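You operate a simulated robot arm through the tools that you are given. There is no shell and no other tool. Be economical: measure what you need, move in short steps, check, and stop when the job is done.

Carry out the task below with a simulated robot arm. There is one attempt and no reset: what you move stays moved.

TASK
Mix the stir beaker, then switch the stirrer and the strip off.
Fine: stand it inside the blue ring on the stirrer and stir on MEDIUM till its dye has mixed.
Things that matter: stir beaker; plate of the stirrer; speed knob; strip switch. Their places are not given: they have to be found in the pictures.

It is judged by the outcome, as a careful person would: the job done as asked, and still so three seconds after it is handed in. It fails if anything else is knocked over, pushed out of place, dropped, spilled or broken.

THE ROBOT
A 7-joint arm with a two-finger parallel gripper, fixed in place. Base frame: the origin is at the foot of the arm, x ahead of it, y to its left, z up; the work surface is at about z = 0. Lengths are in m, angles in rad, forces in N, time in s.
With the tool pointing down near the work surface it reaches from about 0.24 to 0.62 m from the base axis. Its first joint turns from -1.152 to 1.152 rad. Payload 2.6 kg.
Tool frame: the origin (TCP) lies between the finger pads and is the grasp point; the fingertips stand 0.03 m ahead of it; z points along the fingers, y is the line along which they close. The gripper opens to 0.094 m. The fingers are 0.028 m wide and 0.01 m thick; the gripper's body (0.05 by 0.096 m) begins 0.055 m behind the TCP.
Orientation is that of the tool frame in the base frame, as [roll, pitch, yaw] about the fixed x, y, z axes, in that order (R = Rz(yaw) Ry(pitch) Rx(roll)). With the fingers straight down and closing along the base's y, the tool's x points along the base's -x, its y along +y and its z along -z.

THE INTERFACE
- The arm moves only by the tool servo_tool. Its argument "deltas" is a list of rows, each an object (a shift or turn left out is 0, a gripper value left out holds the last) with "travel": the shift along the tool's x, y, z in m, a list of three; "rotation": the turn, a rotation vector about the tool's x, y, z in rad, a list of three; "hand": the gripper command, from -1 (shut) to 1 (fully open), values between in proportion. In form: [{"travel": [dx, dy, dz], "rotation": [rx, ry, rz], "hand": hand}, ...]. A call has 1 to 8 rows; each row is the pose to reach, as a shift and turn from the pose commanded when the call began, along the tool's axes at that moment. A row lasts 0.2 s, in which the tool goes at most 0.05 m and 0.15 rad; a call with a longer step from one row to the next is refused whole, and so is a gripper value outside its range. A pose out of reach is approached as far as the arm can. The call stops where the force on the tool passes 90 N (or 10 N more than at its start, if that is more) or the arm is blocked; 0.2 s more then pass. The fingers move at their own pace (about 0.072 m/s each) and stop on an object; they squeeze with about 29 N. The grip force told is the motor's: it shows also when the fingers shut on nothing. Time passes only in rows, and 0.2 s behind the last, so rows that repeat a pose let the fingers close. It gives the time, the measured TCP pose, the force on the tool (base axes), the opening and the grip force at its end, in the units of the frame above (readings bear some noise), and new pictures: "show" is both (left out), scene, wrist or none.
- Cameras (640 x 400 px; columns grow to the right, rows downward): "scene" is fixed at [0.0513, 0.4388, 0.5683]; the picture's right is [-0.57, -0.82, 0.00], its down [-0.45, 0.31, -0.84] and it looks along [0.69, -0.48, -0.54] (base axes); focal length 276 px, centre (320, 200). "wrist" rides on the gripper at [-0.037, 0, -0.058] in the tool frame; the picture's right is [0.00, -1.00, 0.00], its down [0.97, 0.00, -0.24] and it looks along [0.24, 0.00, 0.97] (tool axes); focal length 218 px, centre (320, 200).
- locate(camera, pixels): for up to 12 pixels [column, row] of the newest picture of that camera ("zoom" is the newest enlarged one), the place [x, y, z] in the base frame of the surface seen there, good to about 0.003 m, but the place of the scene camera against the robot may be out by one fixed shift of up to 0.018 m in any direction. No time passes.
- close_up(camera, box): a new picture of the part [left, top, right, bottom] of that camera's present view, enlarged. No time passes.
- finish_job(): hands the job in; it is judged then, once.

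Work in short steps. Measure before you move; look again where a grasp or a placing could have gone wrong, and mend it. You have 80 turns and 120 pictures in all, the two below and enlarged ones among them. Open the gripper and draw the arm clear of the work before you hand the job in, unless the task says otherwise; then end with one line.

The tools are called as name(argument=value, ...) on one line, values as JSON. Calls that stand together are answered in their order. servo_tool: Moves the arm, as the interface text tells. Its arguments: {"type":"object","properties":{"deltas":{"type":"array","items":{"type":"object","properties":{"travel":{"type":"array","items":{"type":"number"}},"rotation":{"type":"array","items":{"type":"number"}},"hand":{"type":"number"}}}},"show":{"type":"string","enum":["both","scene","wrist","none"]}},"required":["deltas"]} The other tools are called the same way: locate (camera, pixels) gives the place of the surface under pixels of a picture; close_up (camera, box) takes an enlarged picture of a part of a camera's view; finish_job () hands the job in.

At the start:

```text
time: 0.0
tool_pos: [0.2676, 0.2417, 0.4175]
orientation: [3.141, 0.0, -3.141]
ft_force: [0.9, 0.2, 0.8]
width: 0.0939
grip_force: 0.1
```

scene: 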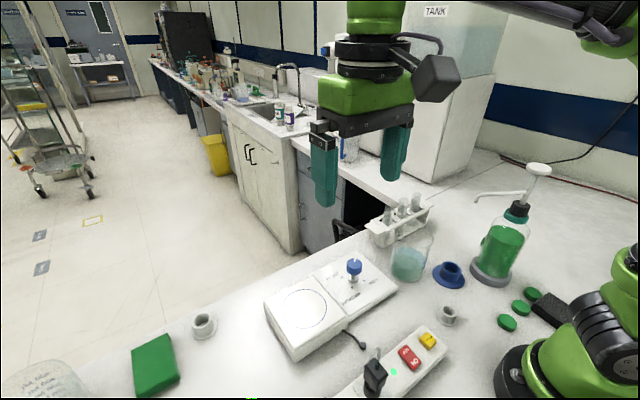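
wrist: 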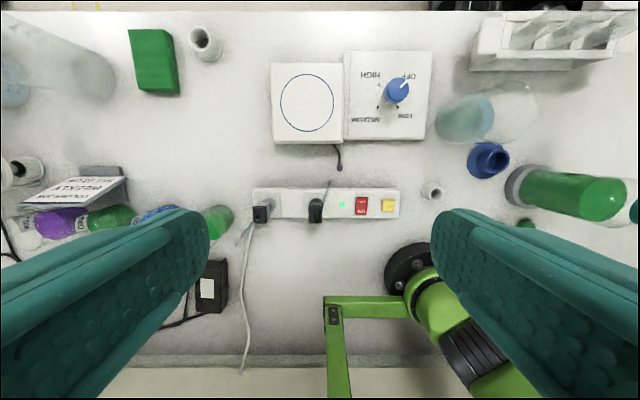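

The wrist picture shows the stirrer at (350,100), the beaker at about (470,120) and the strip at (325,204). I'll enlarge these areas.

close_up(camera="wrist", box=[250, 40, 550, 228])

close_up(camera="scene", box=[250, 180, 550, 400])

locate(camera="wrist", pixels=[[307, 102], [307, 76], [307, 130], [281, 102], [334, 102], [397, 90], [430, 138], [460, 120], [361, 205], [389, 205], [342, 204], [480, 118]])

locate(camera="scene", pixels=[[301, 308], [354, 266], [408, 262], [408, 240], [412, 236], [410, 357], [428, 340], [393, 372], [376, 355], [400, 280], [448, 275], [330, 302]])

```text
2.13 times, centred on (400, 134) of wrist
```

zoom: 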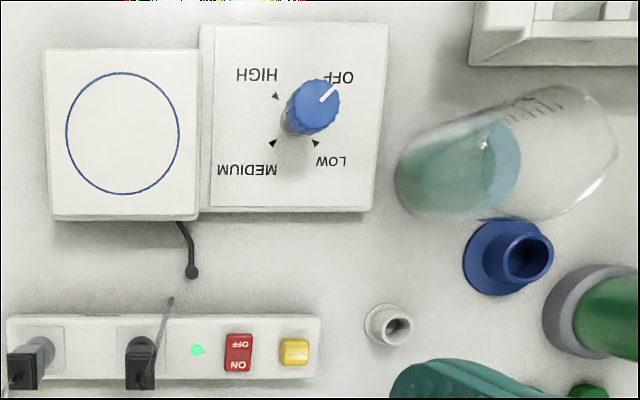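

```text
1.82 times, centred on (400, 290) of scene
```

zoom: 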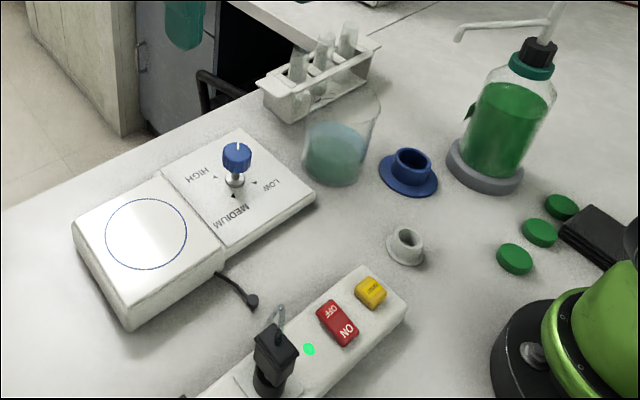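

```text
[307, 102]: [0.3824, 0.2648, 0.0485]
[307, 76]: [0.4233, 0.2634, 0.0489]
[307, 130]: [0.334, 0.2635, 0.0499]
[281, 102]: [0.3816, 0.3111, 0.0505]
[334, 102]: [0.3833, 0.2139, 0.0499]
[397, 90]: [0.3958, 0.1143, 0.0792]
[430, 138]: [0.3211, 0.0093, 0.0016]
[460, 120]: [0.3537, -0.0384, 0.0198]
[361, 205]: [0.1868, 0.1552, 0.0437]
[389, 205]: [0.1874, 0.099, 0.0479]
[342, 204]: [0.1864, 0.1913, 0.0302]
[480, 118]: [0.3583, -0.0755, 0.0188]
```

```text
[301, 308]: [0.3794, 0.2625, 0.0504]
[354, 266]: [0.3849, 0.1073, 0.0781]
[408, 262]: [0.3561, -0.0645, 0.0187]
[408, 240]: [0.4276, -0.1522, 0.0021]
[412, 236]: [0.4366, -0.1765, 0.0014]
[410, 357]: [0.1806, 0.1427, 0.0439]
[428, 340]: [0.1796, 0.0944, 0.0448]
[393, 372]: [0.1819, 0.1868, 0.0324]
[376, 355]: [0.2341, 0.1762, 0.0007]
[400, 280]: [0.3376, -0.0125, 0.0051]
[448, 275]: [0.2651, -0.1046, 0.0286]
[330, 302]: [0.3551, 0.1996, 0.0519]
```

The beaker stands near (0.355, -0.045) and the ring's centre is near (0.381, 0.263). I'll move the wrist camera over the beaker to measure it without the slant.

servo_tool(deltas=[{"travel": [-0.022, -0.042, 0]}, {"travel": [-0.044, -0.084, 0]}, {"travel": [-0.066, -0.126, 0]}, {"travel": [-0.088, -0.168, 0]}, {"travel": [-0.11, -0.21, 0]}, {"travel": [-0.132, -0.252, 0]}, {"travel": [-0.152, -0.287, 0]}, {"travel": [-0.152, -0.287, 0]}])

```text
time: 1.8
tool_pos: [0.4184, -0.0459, 0.4206]
orientation: [3.141, -0.001, -3.141]
ft_force: [0.0, -0.1, -0.1]
width: 0.094
grip_force: 0.1
```

scene: 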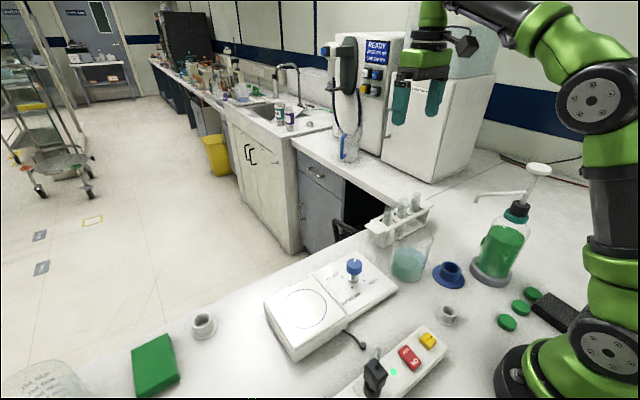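
wrist: 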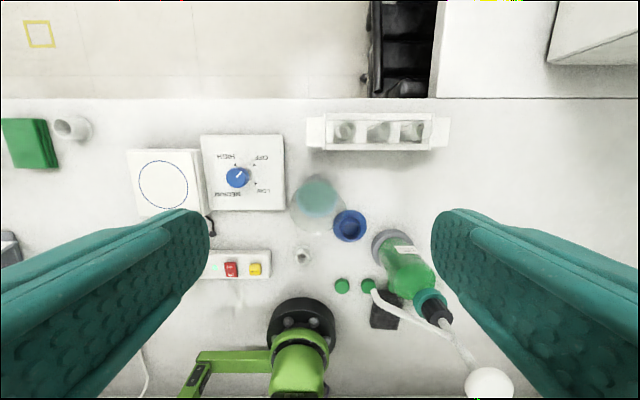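

close_up(camera="wrist", box=[260, 150, 380, 245])

locate(camera="wrist", pixels=[[318, 200], [318, 190], [350, 225], [164, 185], [237, 177], [231, 269], [255, 269], [388, 245], [285, 190], [318, 148], [330, 215]])

close_up(camera="scene", box=[360, 200, 480, 300])

```text
4.21 times, centred on (320, 198) of wrist
```

zoom: 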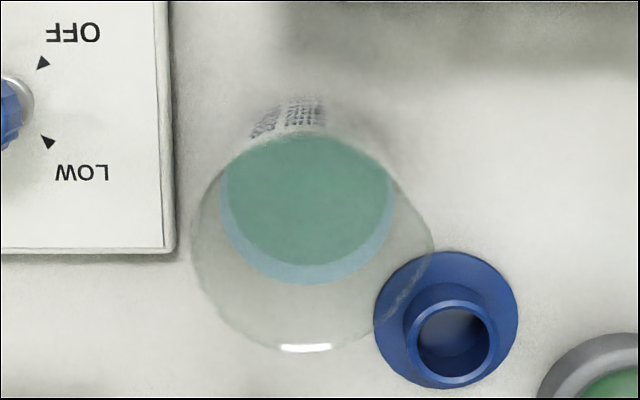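

```text
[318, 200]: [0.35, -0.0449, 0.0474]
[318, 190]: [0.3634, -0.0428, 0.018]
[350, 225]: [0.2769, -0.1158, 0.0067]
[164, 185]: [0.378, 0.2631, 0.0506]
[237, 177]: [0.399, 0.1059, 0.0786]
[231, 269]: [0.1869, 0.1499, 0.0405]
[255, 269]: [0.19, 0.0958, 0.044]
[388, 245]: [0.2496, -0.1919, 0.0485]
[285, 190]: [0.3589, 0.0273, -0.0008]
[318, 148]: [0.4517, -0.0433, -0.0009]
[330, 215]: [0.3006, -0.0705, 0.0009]
```

```text
4.00 times, centred on (420, 250) of scene
```

zoom: 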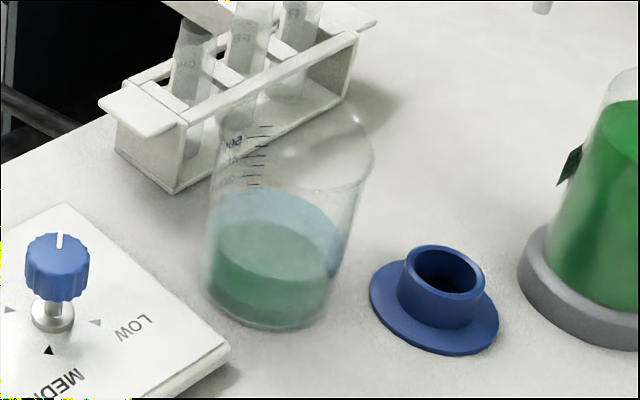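

The beaker axis is near (0.353, -0.041) and its rim may be close to the gripper's full opening of 0.094. I'll go lower and nearer to measure the rim.

servo_tool(deltas=[{"travel": [0.012, 0.002, 0.04]}, {"travel": [0.024, 0.004, 0.08]}, {"travel": [0.036, 0.005, 0.11]}, {"travel": [0.036, 0.005, 0.11]}], show="wrist")

close_up(camera="wrist", box=[240, 130, 400, 260])

```text
time: 2.8
tool_pos: [0.3851, -0.0396, 0.3097]
orientation: [-3.141, 0.0, -3.141]
ft_force: [0.0, 0.1, -0.8]
width: 0.0939
grip_force: 0.1
```

wrist: 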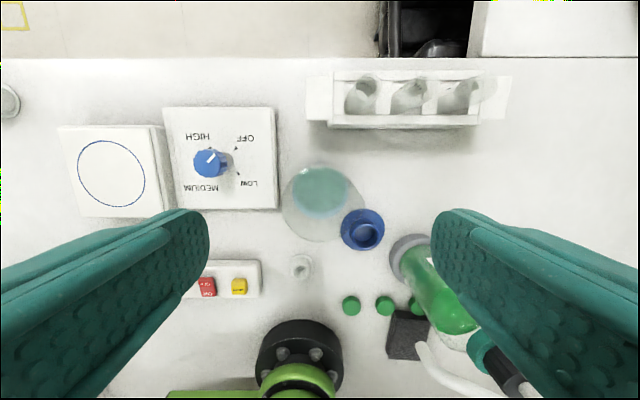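

```text
3.08 times, centred on (320, 195) of wrist
```

zoom: 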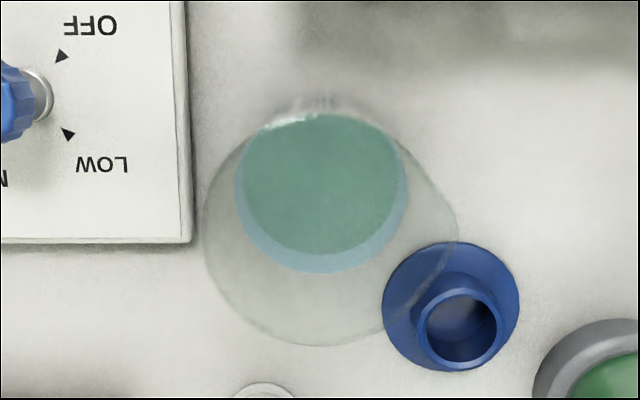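

Liquid diameter is about 0.085, and the rim shows a spout toward -y (zoom (458,225)). I'll enlarge the scene view of the rim and measure the rack, tubes and funnel before choosing the grip direction.

close_up(camera="scene", box=[380, 220, 444, 290])

close_up(camera="wrist", box=[275, 150, 365, 250])

locate(camera="wrist", pixels=[[400, 125], [400, 120], [400, 110], [360, 105], [360, 85], [410, 90], [330, 240], [290, 230], [285, 200], [320, 241], [363, 230], [320, 110]])

locate(camera="scene", pixels=[[391, 214], [403, 204], [416, 196], [402, 246], [376, 237], [432, 208], [413, 237], [404, 332]])

```text
5.71 times, centred on (412, 255) of scene
```

zoom: 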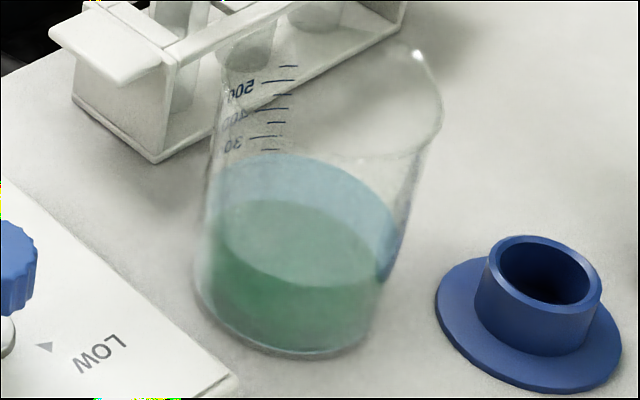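

```text
4.00 times, centred on (320, 200) of wrist
```

zoom: 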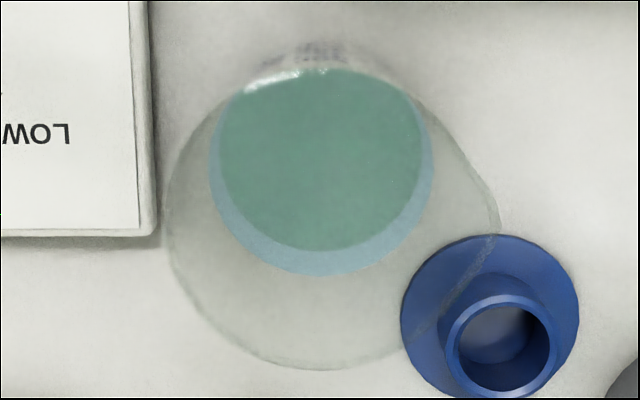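

```text
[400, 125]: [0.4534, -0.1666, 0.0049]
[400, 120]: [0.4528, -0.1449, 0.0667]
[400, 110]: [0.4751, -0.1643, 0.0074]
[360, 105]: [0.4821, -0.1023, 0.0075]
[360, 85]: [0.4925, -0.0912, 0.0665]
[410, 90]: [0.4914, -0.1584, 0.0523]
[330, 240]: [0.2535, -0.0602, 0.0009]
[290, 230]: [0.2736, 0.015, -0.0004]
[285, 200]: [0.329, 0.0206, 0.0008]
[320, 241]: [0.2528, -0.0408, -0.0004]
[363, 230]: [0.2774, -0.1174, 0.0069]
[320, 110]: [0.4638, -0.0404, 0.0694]
```

```text
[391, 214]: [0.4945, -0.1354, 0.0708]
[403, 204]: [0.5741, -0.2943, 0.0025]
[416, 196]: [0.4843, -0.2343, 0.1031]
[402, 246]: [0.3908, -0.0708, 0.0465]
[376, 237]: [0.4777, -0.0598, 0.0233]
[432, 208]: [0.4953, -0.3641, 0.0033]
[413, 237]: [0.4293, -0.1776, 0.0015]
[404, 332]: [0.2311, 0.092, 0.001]
```

The spout points to -y, so I'll close along x: the rack front is at x=0.4525, clear of the fingers. I'll turn the tool -90° about its z and centre it over (0.3545, -0.040).

servo_tool(deltas=[{"rotation": [0, 0, -0.149]}, {"rotation": [0, 0, -0.298]}, {"rotation": [0, 0, -0.447]}, {"rotation": [0, 0, -0.596]}, {"rotation": [0, 0, -0.745]}, {"rotation": [0, 0, -0.894]}, {"travel": [0.015, 0, 0], "rotation": [0, 0, -1.043]}, {"travel": [0.03, 0, 0], "rotation": [0, 0, -1.192]}], show="none")

servo_tool(deltas=[{"rotation": [0, 0, -0.149]}, {"rotation": [0, 0, -0.298]}, {"rotation": [0, 0, -0.379]}, {"travel": [0, 0, 0.03], "rotation": [0, 0, -0.379]}, {"travel": [0, 0, 0.06], "rotation": [0, 0, -0.379]}, {"travel": [0, 0, 0.06], "rotation": [0, 0, -0.379]}])

close_up(camera="wrist", box=[180, 130, 460, 400])

```text
time: 4.6
tool_pos: [0.3534, -0.0391, 0.3083]
orientation: [-3.141, 0.001, -1.944]
ft_force: [0.1, -0.2, 0.5]
width: 0.0938
grip_force: 0.0
```

```text
time: 6.0
tool_pos: [0.3519, -0.0409, 0.2491]
orientation: [-3.14, 0.0, -1.57]
ft_force: [-0.4, -0.5, -0.2]
width: 0.0942
grip_force: 0.1
```

scene: 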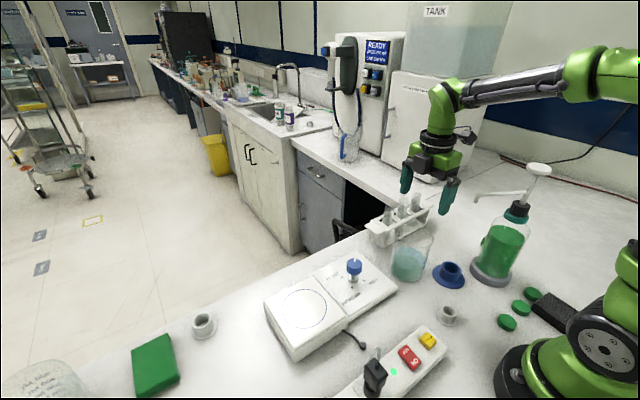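
wrist: 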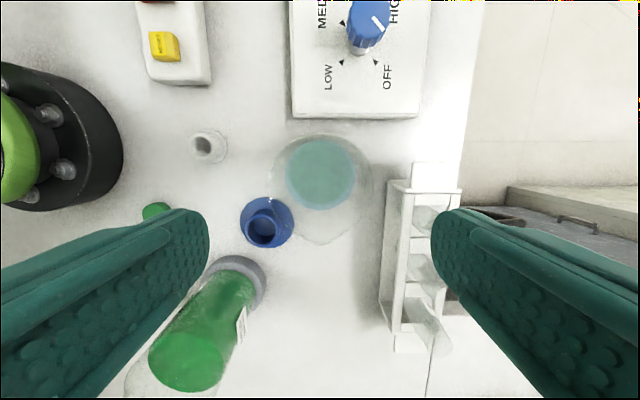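

```text
1.48 times, centred on (320, 265) of wrist
```

zoom: 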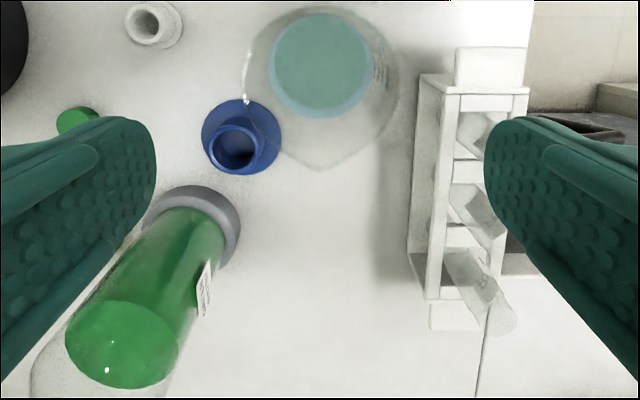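

The beaker is centred between the fingers (rim from zoom col 243 to 398, centre 320.5) and the spout points away from the closing line. I'll check the pump spout's place and lower to just above the rim.

locate(camera="scene", pixels=[[476, 198], [538, 170], [500, 193]])

servo_tool(deltas=[{"travel": [-0.0015, 0, 0.035]}, {"travel": [-0.0015, 0, 0.07]}, {"travel": [-0.0015, 0, 0.08]}, {"travel": [-0.0015, 0, 0.08]}])

close_up(camera="scene", box=[370, 180, 470, 300])

```text
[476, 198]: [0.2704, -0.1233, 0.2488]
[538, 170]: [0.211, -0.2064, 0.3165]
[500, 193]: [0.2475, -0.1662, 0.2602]
```

```text
time: 7.0
tool_pos: [0.3521, -0.039, 0.1689]
orientation: [3.142, 0.001, -1.571]
ft_force: [0.0, 0.5, -0.3]
width: 0.0941
grip_force: 0.1
```

scene: 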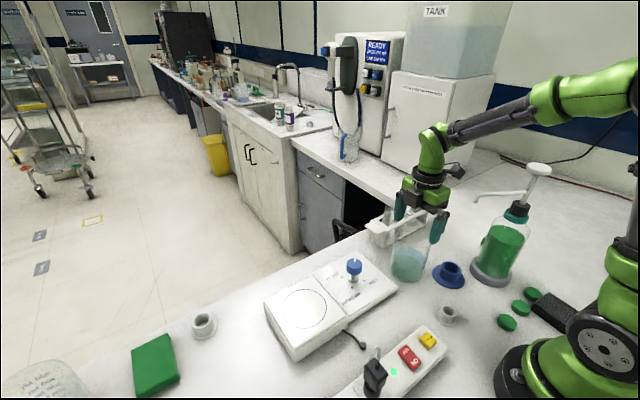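
wrist: 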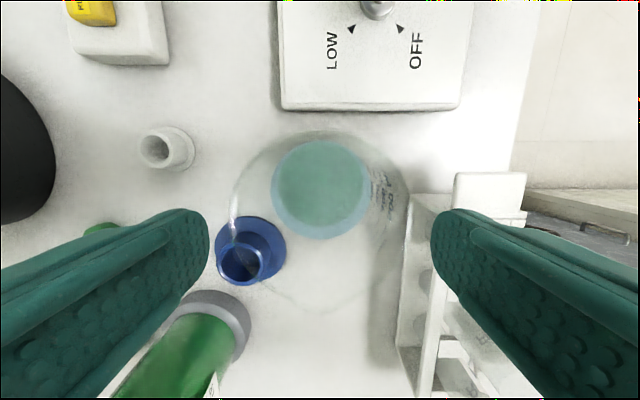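

```text
3.33 times, centred on (420, 240) of scene
```

zoom: 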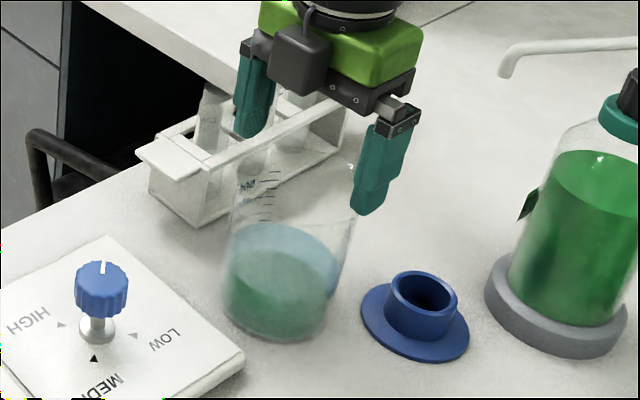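

Rim spans cols 230–410 (centre 320) between fingertips at 208 and 431; that gives a rim of ~0.089 at height ~0.124. I'll descend in small steps past the rim, watching force.

servo_tool(deltas=[{"travel": [0, 0, 0.008]}, {"travel": [0, 0, 0.014]}, {"travel": [0, 0, 0.018]}, {"travel": [0, 0, 0.022]}, {"travel": [0, 0, 0.022]}])

```text
time: 8.2
tool_pos: [0.3533, -0.0387, 0.1465]
orientation: [-3.142, 0.001, -1.571]
ft_force: [-0.2, -1.1, -0.6]
width: 0.0939
grip_force: 0.1
```

scene: 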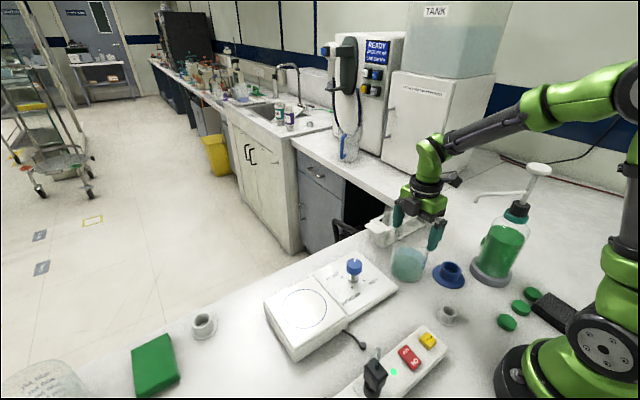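
wrist: 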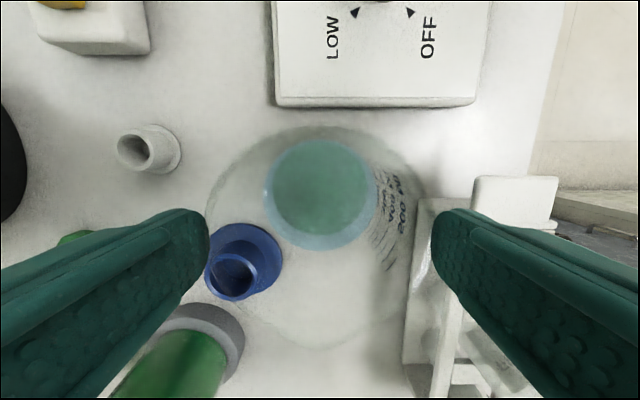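

No contact with tips at ~0.117, below rim height; the rim lies between the fingers. I continue down.

servo_tool(deltas=[{"travel": [0, 0, 0.008]}, {"travel": [0, 0, 0.016]}, {"travel": [0, 0, 0.024]}, {"travel": [0, 0, 0.024]}])

```text
time: 9.2
tool_pos: [0.3546, -0.0386, 0.1227]
orientation: [3.14, 0.001, -1.57]
ft_force: [0.1, -0.1, 0.1]
width: 0.0942
grip_force: 0.1
```

scene: 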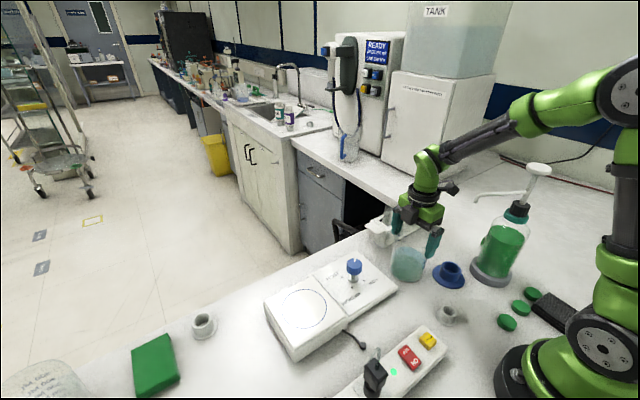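
wrist: 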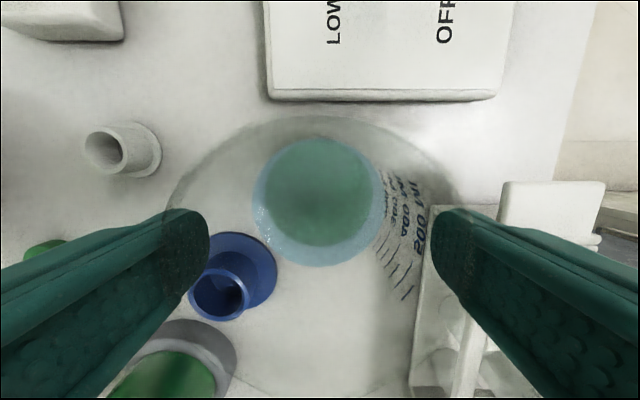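

Rim now spans about 165–460, so the tool is ~2 mm too far to +x. I correct that and go down to grasp height 0.085.

servo_tool(deltas=[{"travel": [0, 0.002, 0.006]}, {"travel": [0, 0.002, 0.014]}, {"travel": [0, 0.002, 0.022]}, {"travel": [0, 0.002, 0.03]}, {"travel": [0, 0.002, 0.037]}, {"travel": [0, 0.002, 0.037]}])

```text
time: 10.6
tool_pos: [0.3514, -0.0394, 0.0862]
orientation: [-3.142, 0.001, -1.572]
ft_force: [-0.1, 0.2, -0.7]
width: 0.0943
grip_force: 0.2
```

scene: 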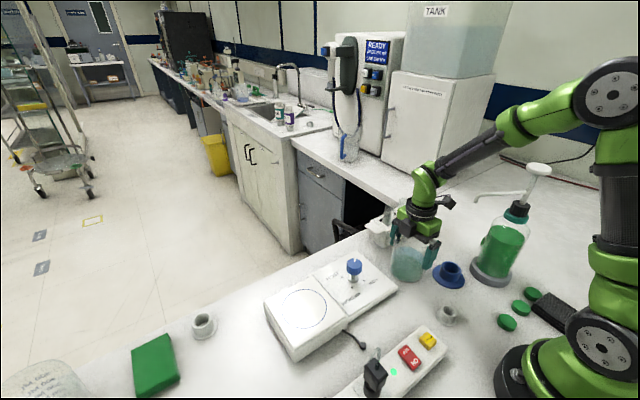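
wrist: 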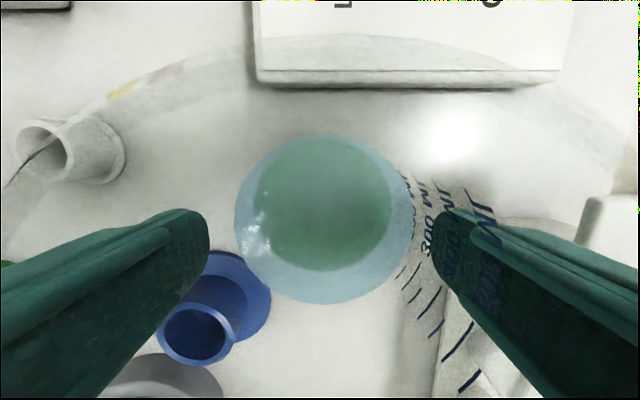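

The fingers straddle the beaker with no contact. I close on it.

servo_tool(deltas=[{"hand": 0.5}, {"hand": 0.5}, {"hand": 0.5}, {"hand": 0.5}], show="wrist")

```text
time: 11.6
tool_pos: [0.3524, -0.0397, 0.0854]
orientation: [3.14, 0.001, -1.572]
ft_force: [0.6, -0.2, -0.2]
width: 0.0901
grip_force: 28.8
```

wrist: 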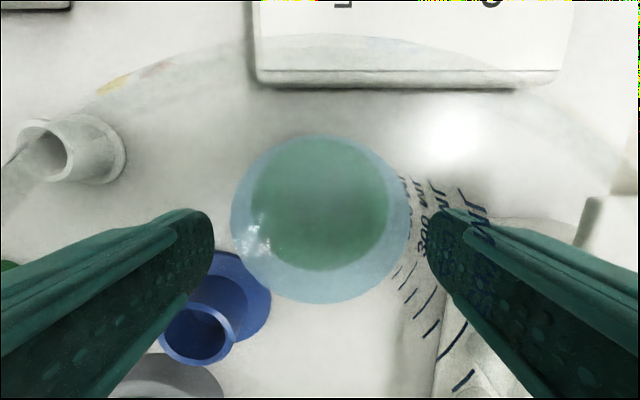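

Grip force 28.8 N at width 0.090: it's held. I lift slowly straight up by 0.12.

servo_tool(deltas=[{"travel": [0, 0, -0.005]}, {"travel": [0, 0, -0.016]}, {"travel": [0, 0, -0.034]}, {"travel": [0, 0, -0.056]}, {"travel": [0, 0, -0.08]}, {"travel": [0, 0, -0.102]}, {"travel": [0, 0, -0.116]}, {"travel": [0, 0, -0.12]}])

```text
time: 13.4
tool_pos: [0.352, -0.0384, 0.2076]
orientation: [3.142, 0.0, -1.571]
ft_force: [-0.4, 0.6, -3.8]
width: 0.0897
grip_force: 29.1
```

scene: 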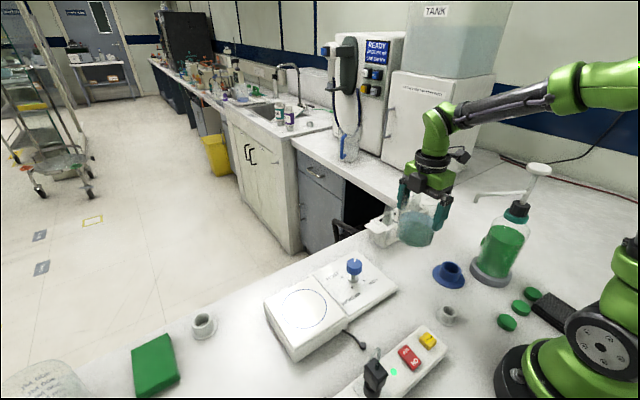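
wrist: 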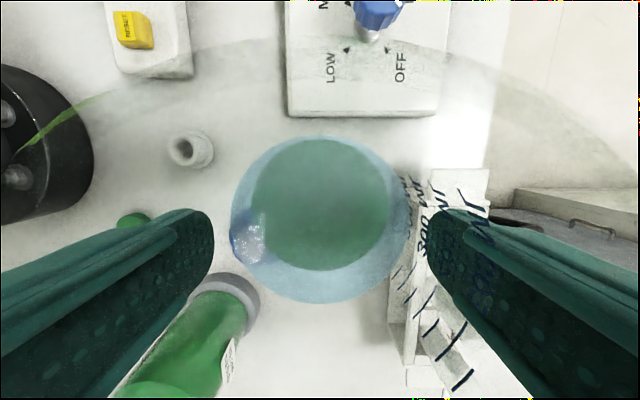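

Lifted and level (weight ~4 N). I carry it slowly toward the plate, stopping where the wrist camera can see the whole ring.

servo_tool(deltas=[{"travel": [-0.008, -0.001, -0.006]}, {"travel": [-0.028, -0.004, -0.015]}, {"travel": [-0.056, -0.008, -0.024]}, {"travel": [-0.09, -0.013, -0.03]}, {"travel": [-0.124, -0.018, -0.032]}, {"travel": [-0.156, -0.023, -0.032]}, {"travel": [-0.18, -0.026, -0.032]}, {"travel": [-0.19, -0.028, -0.032]}])

close_up(camera="wrist", box=[200, 0, 440, 150])

```text
time: 15.2
tool_pos: [0.38, 0.1505, 0.238]
orientation: [3.141, 0.0, -1.572]
ft_force: [0.5, -0.6, -3.7]
width: 0.0898
grip_force: 29.1
```

scene: 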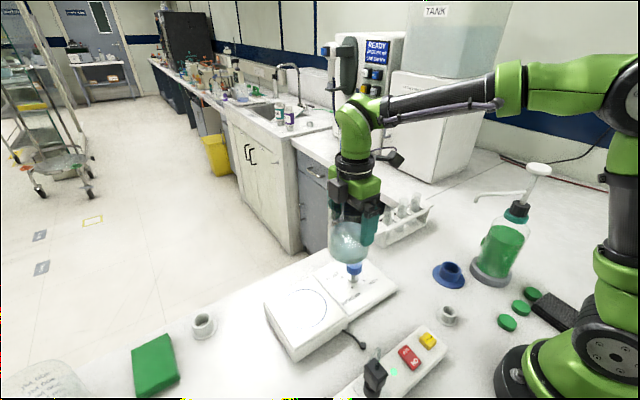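
wrist: 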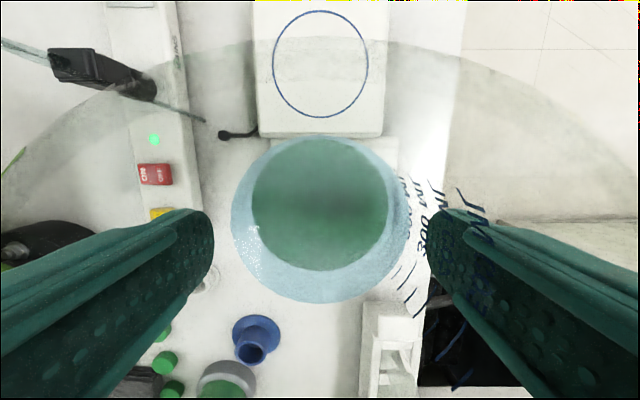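

```text
2.67 times, centred on (320, 75) of wrist
```

zoom: 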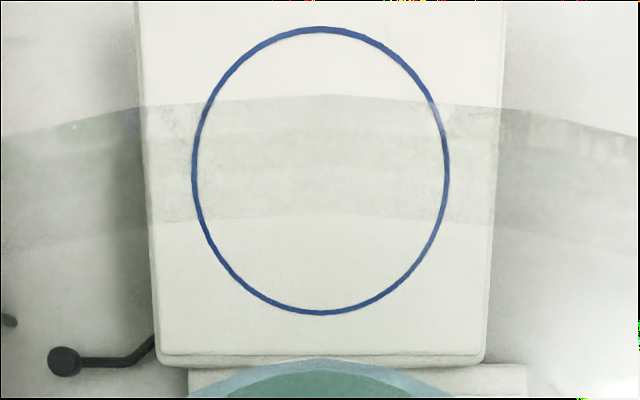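

The whole ring is visible; I measure its extremes in the zoom: top (320,30), bottom (320,312), left (194,170), right (447,170).

locate(camera="zoom", pixels=[[320, 30], [320, 312], [194, 170], [447, 170], [320, 240], [320, 270]])

```text
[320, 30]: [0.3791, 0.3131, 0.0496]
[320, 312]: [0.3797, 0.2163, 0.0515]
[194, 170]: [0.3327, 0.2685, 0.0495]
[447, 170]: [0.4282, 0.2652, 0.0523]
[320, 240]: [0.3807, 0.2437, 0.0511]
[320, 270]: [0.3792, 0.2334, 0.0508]
```

Ring centre (0.380, 0.265), radius 0.048, plate z ≈ 0.0505. I move over it and lower to about 2 cm above the plate.

servo_tool(deltas=[{"travel": [-0.008, 0, 0]}, {"travel": [-0.028, 0, 0]}, {"travel": [-0.06, 0, 0]}, {"travel": [-0.09, 0, 0.005]}, {"travel": [-0.109, 0, 0.02]}, {"travel": [-0.115, 0, 0.045]}, {"travel": [-0.115, 0, 0.068]}, {"travel": [-0.115, 0, 0.078]}])

close_up(camera="scene", box=[240, 220, 400, 370])

```text
time: 17.0
tool_pos: [0.3787, 0.2673, 0.1605]
orientation: [3.141, 0.001, -1.571]
ft_force: [0.1, 0.5, -3.6]
width: 0.0898
grip_force: 28.7
```

scene: 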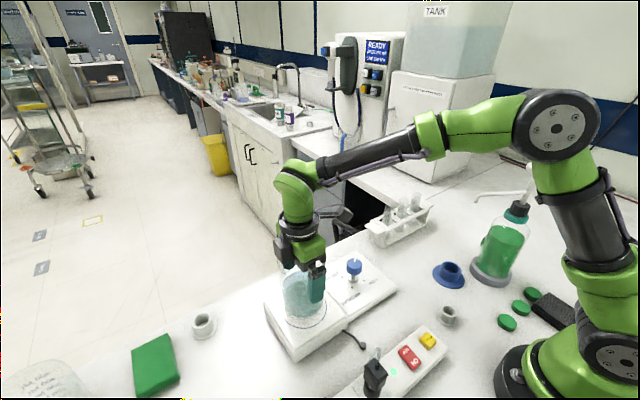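
wrist: 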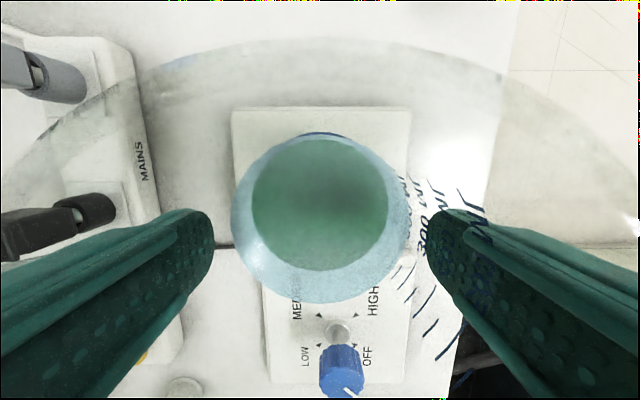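

```text
2.67 times, centred on (320, 295) of scene
```

zoom: 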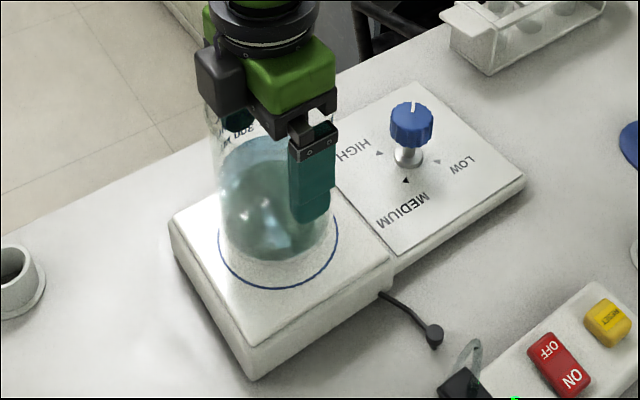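

The ring's far edge shows at row 133, as predicted (132), so it's centred. I lower gently to the plate.

servo_tool(deltas=[{"travel": [0, 0, 0.005]}, {"travel": [0, 0, 0.01]}, {"travel": [0, 0, 0.015]}, {"travel": [0, 0, 0.019]}, {"travel": [0, 0, 0.021]}, {"travel": [0, 0, 0.022]}, {"travel": [0, 0, 0.022]}])

close_up(camera="scene", box=[240, 220, 400, 370])

```text
time: 18.6
tool_pos: [0.3791, 0.2664, 0.1383]
orientation: [-3.14, 0.0, -1.57]
ft_force: [0.4, -0.3, -4.2]
width: 0.0896
grip_force: 29.2
```

scene: 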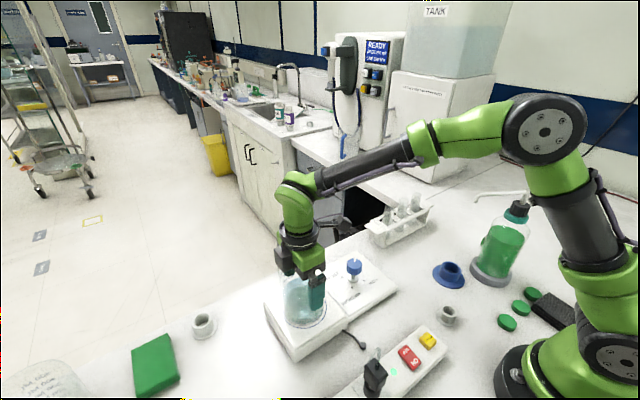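
wrist: 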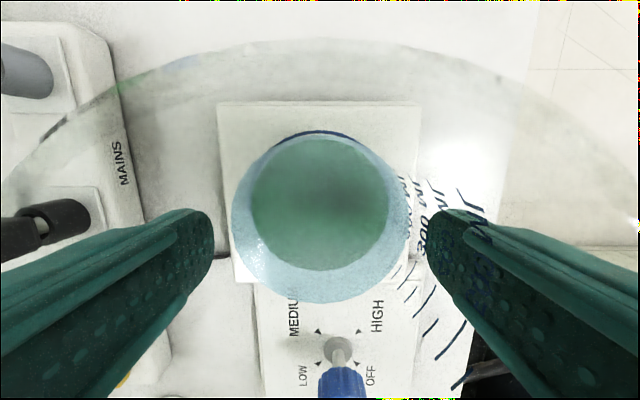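

```text
2.67 times, centred on (320, 295) of scene
```

zoom: 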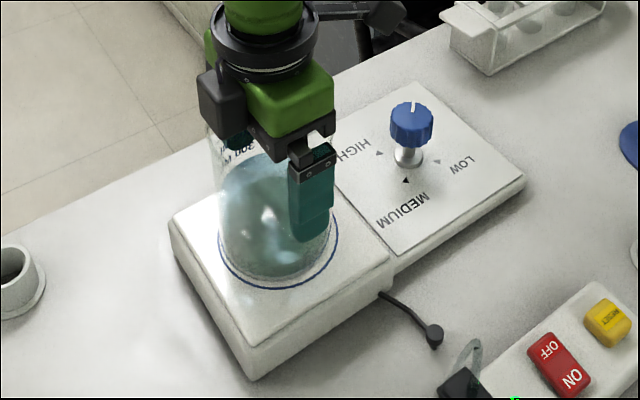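

Still carrying its weight (−4 N), nearly down. I lower in 1 mm steps until the weight transfers.

servo_tool(deltas=[{"travel": [0, 0, 0.0015]}, {"travel": [0, 0, 0.0015]}], show="none")

```text
time: 19.2
tool_pos: [0.3799, 0.2666, 0.1374]
orientation: [3.139, 0.0, -1.572]
ft_force: [-0.7, 0.0, -3.8]
width: 0.0901
grip_force: 28.6
```

servo_tool(deltas=[{"travel": [0, 0, 0.001]}, {"travel": [0, 0, 0.0015]}, {"travel": [0, 0, 0.0015]}], show="none")

```text
time: 20.0
tool_pos: [0.3814, 0.2675, 0.1359]
orientation: [-3.14, 0.003, -1.571]
ft_force: [-3.9, -2.9, 16.5]
width: 0.0897
grip_force: 29.5
```

Contact made (+16 N). I ease off 1 mm and open.

servo_tool(deltas=[{"travel": [0, 0, -0.0008]}, {"travel": [0, 0, -0.0008], "hand": 1}, {"travel": [0, 0, -0.0008], "hand": 1}, {"travel": [0, 0, -0.0008], "hand": 1}])

close_up(camera="scene", box=[240, 220, 400, 370])

```text
time: 21.0
tool_pos: [0.3807, 0.2659, 0.1352]
orientation: [-3.141, 0.0, -1.57]
ft_force: [0.3, -0.2, -0.4]
width: 0.0939
grip_force: 0.0
```

scene: 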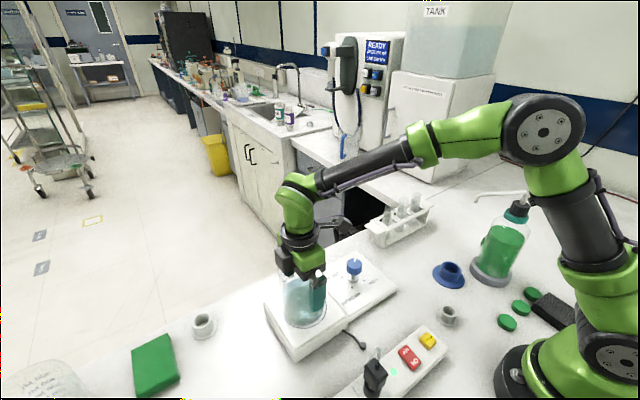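
wrist: 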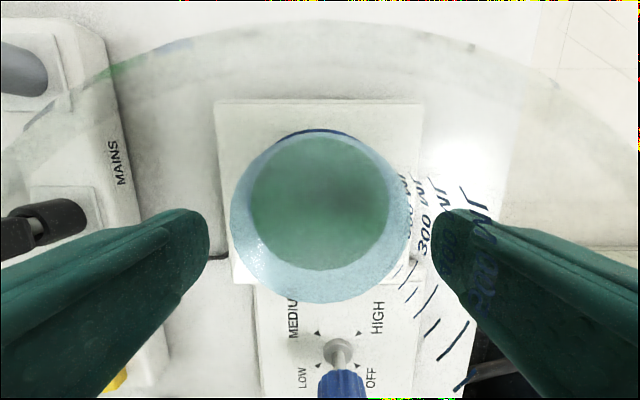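

```text
2.67 times, centred on (320, 295) of scene
```

zoom: 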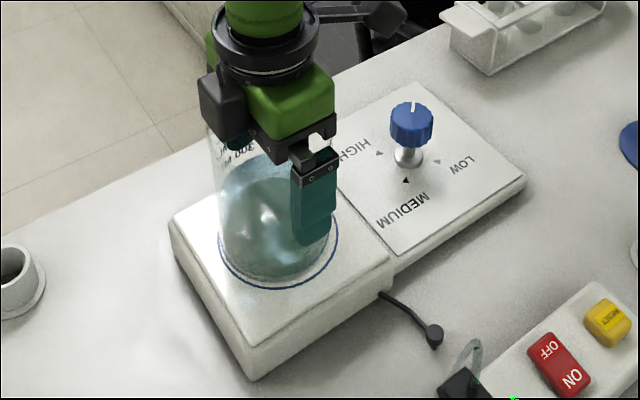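

Released cleanly inside the ring. I rise straight up slowly, past the rim, to z ≈ 0.27.

servo_tool(deltas=[{"travel": [0, 0, -0.008]}, {"travel": [0, 0, -0.02]}, {"travel": [0, 0, -0.035]}, {"travel": [0, 0, -0.05]}, {"travel": [0, 0, -0.07]}, {"travel": [0, 0, -0.095]}, {"travel": [0, 0, -0.125]}, {"travel": [0, 0, -0.15]}])

close_up(camera="scene", box=[240, 220, 400, 370])

close_up(camera="wrist", box=[200, 80, 440, 260])

```text
time: 22.8
tool_pos: [0.3798, 0.2666, 0.2864]
orientation: [3.141, -0.001, -1.571]
ft_force: [0.0, 0.7, 0.1]
width: 0.094
grip_force: 0.0
```

scene: 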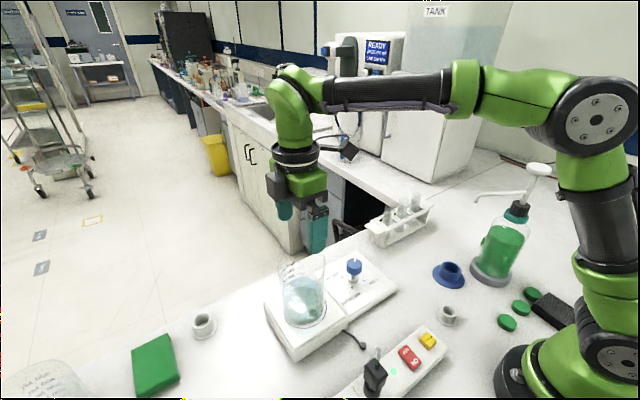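
wrist: 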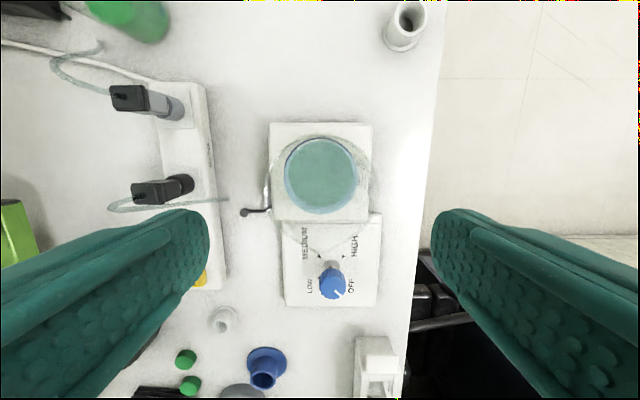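

```text
2.67 times, centred on (320, 295) of scene
```

zoom: 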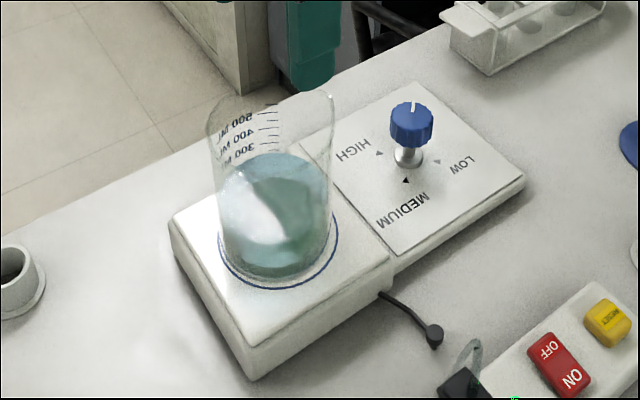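

```text
2.22 times, centred on (320, 170) of wrist
```

zoom: 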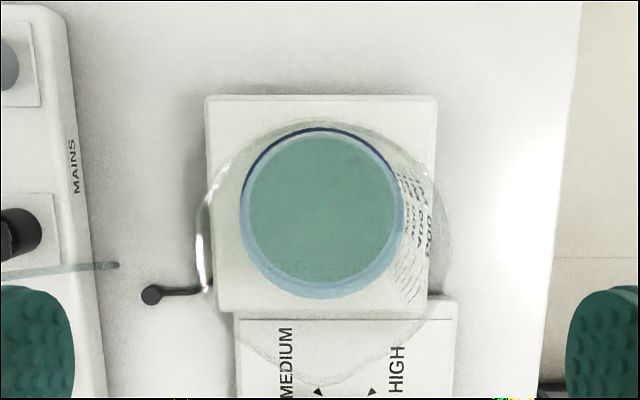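

The beaker stands inside the ring, dye still separate. Now the knob: its pointer is at OFF and MEDIUM lies 180° clockwise. I measure the knob and panel.

close_up(camera="wrist", box=[270, 210, 400, 310])

locate(camera="wrist", pixels=[[332, 285], [300, 295], [370, 300], [360, 260], [332, 275], [332, 292], [327, 282], [338, 284]])

locate(camera="scene", pixels=[[354, 261], [354, 264], [354, 270], [352, 283], [340, 300], [375, 290], [347, 267], [361, 267]])

```text
4.00 times, centred on (335, 260) of wrist
```

zoom: 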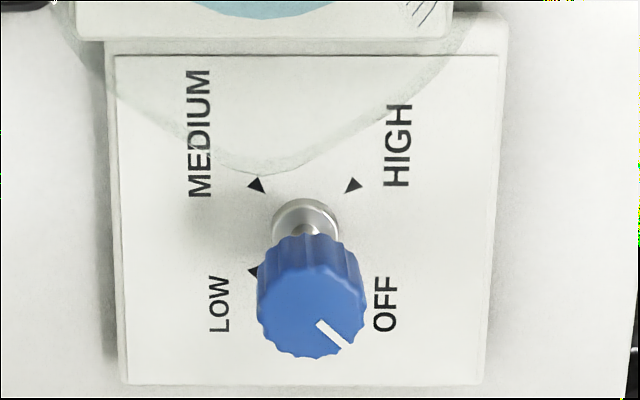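

```text
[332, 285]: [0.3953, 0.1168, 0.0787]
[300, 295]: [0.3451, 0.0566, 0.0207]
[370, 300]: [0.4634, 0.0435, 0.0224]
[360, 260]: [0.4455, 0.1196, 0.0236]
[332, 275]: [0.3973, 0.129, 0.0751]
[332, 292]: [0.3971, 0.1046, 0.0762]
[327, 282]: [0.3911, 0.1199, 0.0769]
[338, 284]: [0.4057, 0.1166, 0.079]
```

```text
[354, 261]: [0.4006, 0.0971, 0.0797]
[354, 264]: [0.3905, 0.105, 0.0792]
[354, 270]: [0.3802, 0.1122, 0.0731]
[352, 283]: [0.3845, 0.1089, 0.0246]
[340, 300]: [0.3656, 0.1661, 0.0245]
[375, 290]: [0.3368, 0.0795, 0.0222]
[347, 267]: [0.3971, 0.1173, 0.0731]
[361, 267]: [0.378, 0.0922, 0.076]
```

Knob centre ≈ (0.398, 0.1115), head diameter 0.037, top z 0.079; panel at z 0.022. I move over it at height, then lower partway.

servo_tool(deltas=[{"travel": [0.04, -0.004, 0]}, {"travel": [0.08, -0.009, 0]}, {"travel": [0.12, -0.014, 0]}, {"travel": [0.155, -0.018, 0]}, {"travel": [0.155, -0.018, 0.04]}, {"travel": [0.155, -0.018, 0.08]}, {"travel": [0.155, -0.018, 0.12]}, {"travel": [0.155, -0.018, 0.12]}])

```text
time: 24.6
tool_pos: [0.3968, 0.1087, 0.1662]
orientation: [3.141, 0.002, -1.571]
ft_force: [1.0, -0.5, -0.4]
width: 0.094
grip_force: 0.1
```

scene: 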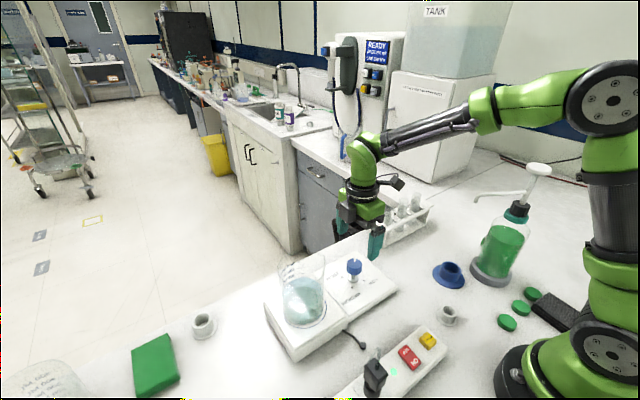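
wrist: 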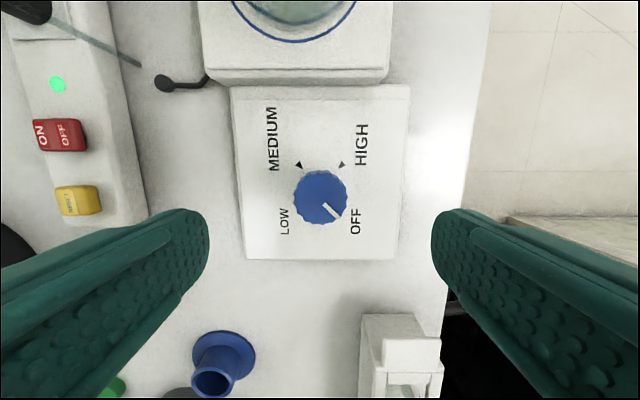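

Knob is centred at column 320; it lies ~3 mm further to +y. I lower to z ≈ 0.068 with that correction.

servo_tool(deltas=[{"travel": [-0.003, 0, 0.03]}, {"travel": [-0.003, 0, 0.06]}, {"travel": [-0.003, 0, 0.085]}, {"travel": [-0.003, 0, 0.098]}, {"travel": [-0.003, 0, 0.098]}])

close_up(camera="scene", box=[260, 200, 420, 340])

```text
time: 25.8
tool_pos: [0.3979, 0.1146, 0.0678]
orientation: [3.141, 0.001, -1.573]
ft_force: [0.0, -0.1, 0.0]
width: 0.0938
grip_force: 0.0
```

scene: 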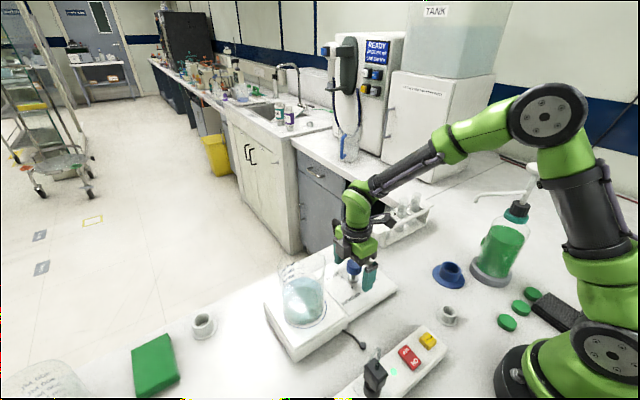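
wrist: 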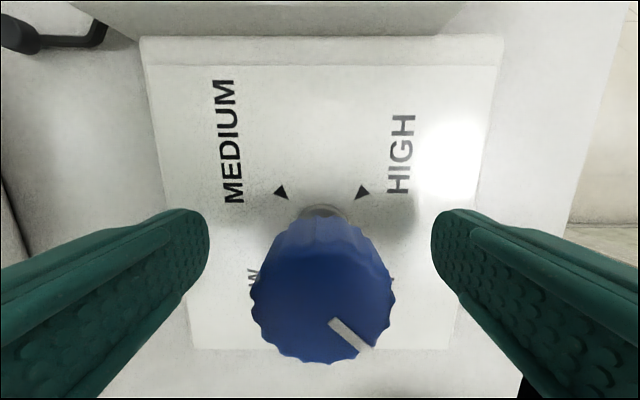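

```text
2.86 times, centred on (340, 270) of scene
```

zoom: 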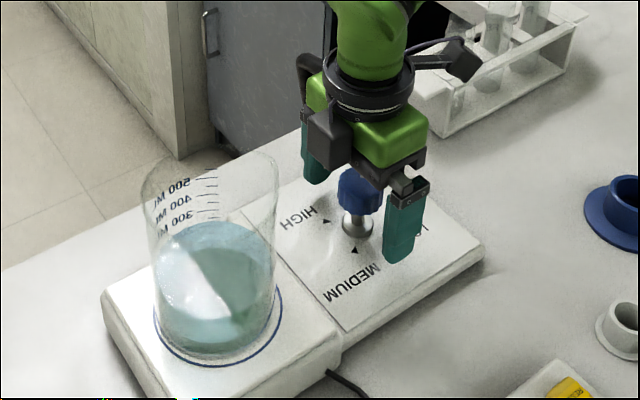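

The knob is centred between the pads. I close on it.

servo_tool(deltas=[{"hand": -0.5}, {"hand": -0.5}, {"hand": -0.5}, {"hand": -0.5}], show="wrist")

```text
time: 26.8
tool_pos: [0.398, 0.1112, 0.0666]
orientation: [3.141, -0.003, -1.575]
ft_force: [3.7, -17.7, 3.1]
width: 0.0365
grip_force: 45.3
```

wrist: 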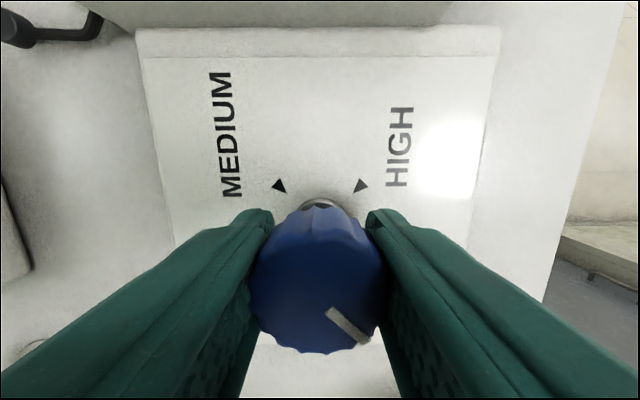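

A −18 N side load in y shows I'm ~2.5 mm off; I relax by moving the command to −y, then start turning.

servo_tool(deltas=[{"travel": [0.0025, 0, 0]}, {"travel": [0.0025, 0, 0]}], show="none")

```text
time: 27.4
tool_pos: [0.3977, 0.1112, 0.0687]
orientation: [-3.14, 0.0, -1.569]
ft_force: [12.2, -11.4, -6.0]
width: 0.0368
grip_force: 44.6
```

servo_tool(deltas=[{"travel": [0.001, 0, 0], "rotation": [0, 0, 0.12]}, {"travel": [0.001, 0, 0], "rotation": [0, 0, 0.24]}, {"travel": [0.001, 0, 0], "rotation": [0, 0, 0.36]}, {"travel": [0.001, 0, 0], "rotation": [0, 0, 0.36]}])

```text
time: 28.4
tool_pos: [0.3982, 0.1119, 0.0672]
orientation: [-3.139, 0.001, -1.932]
ft_force: [15.8, -1.7, -7.8]
width: 0.0366
grip_force: 44.9
```

scene: 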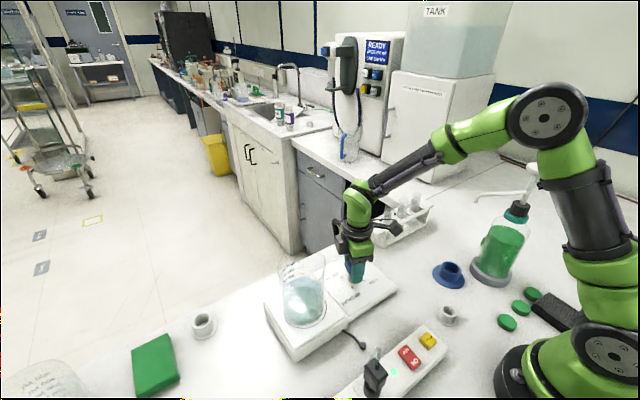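
wrist: 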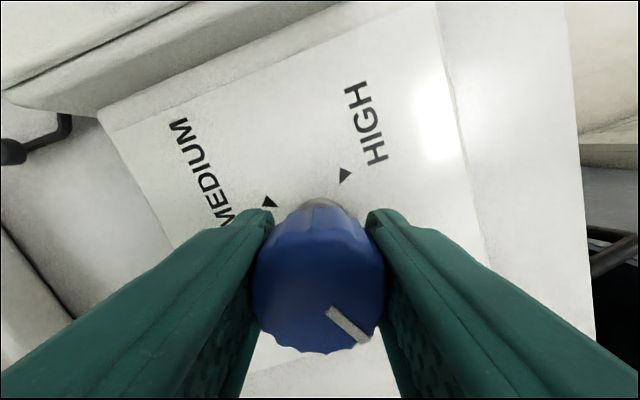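

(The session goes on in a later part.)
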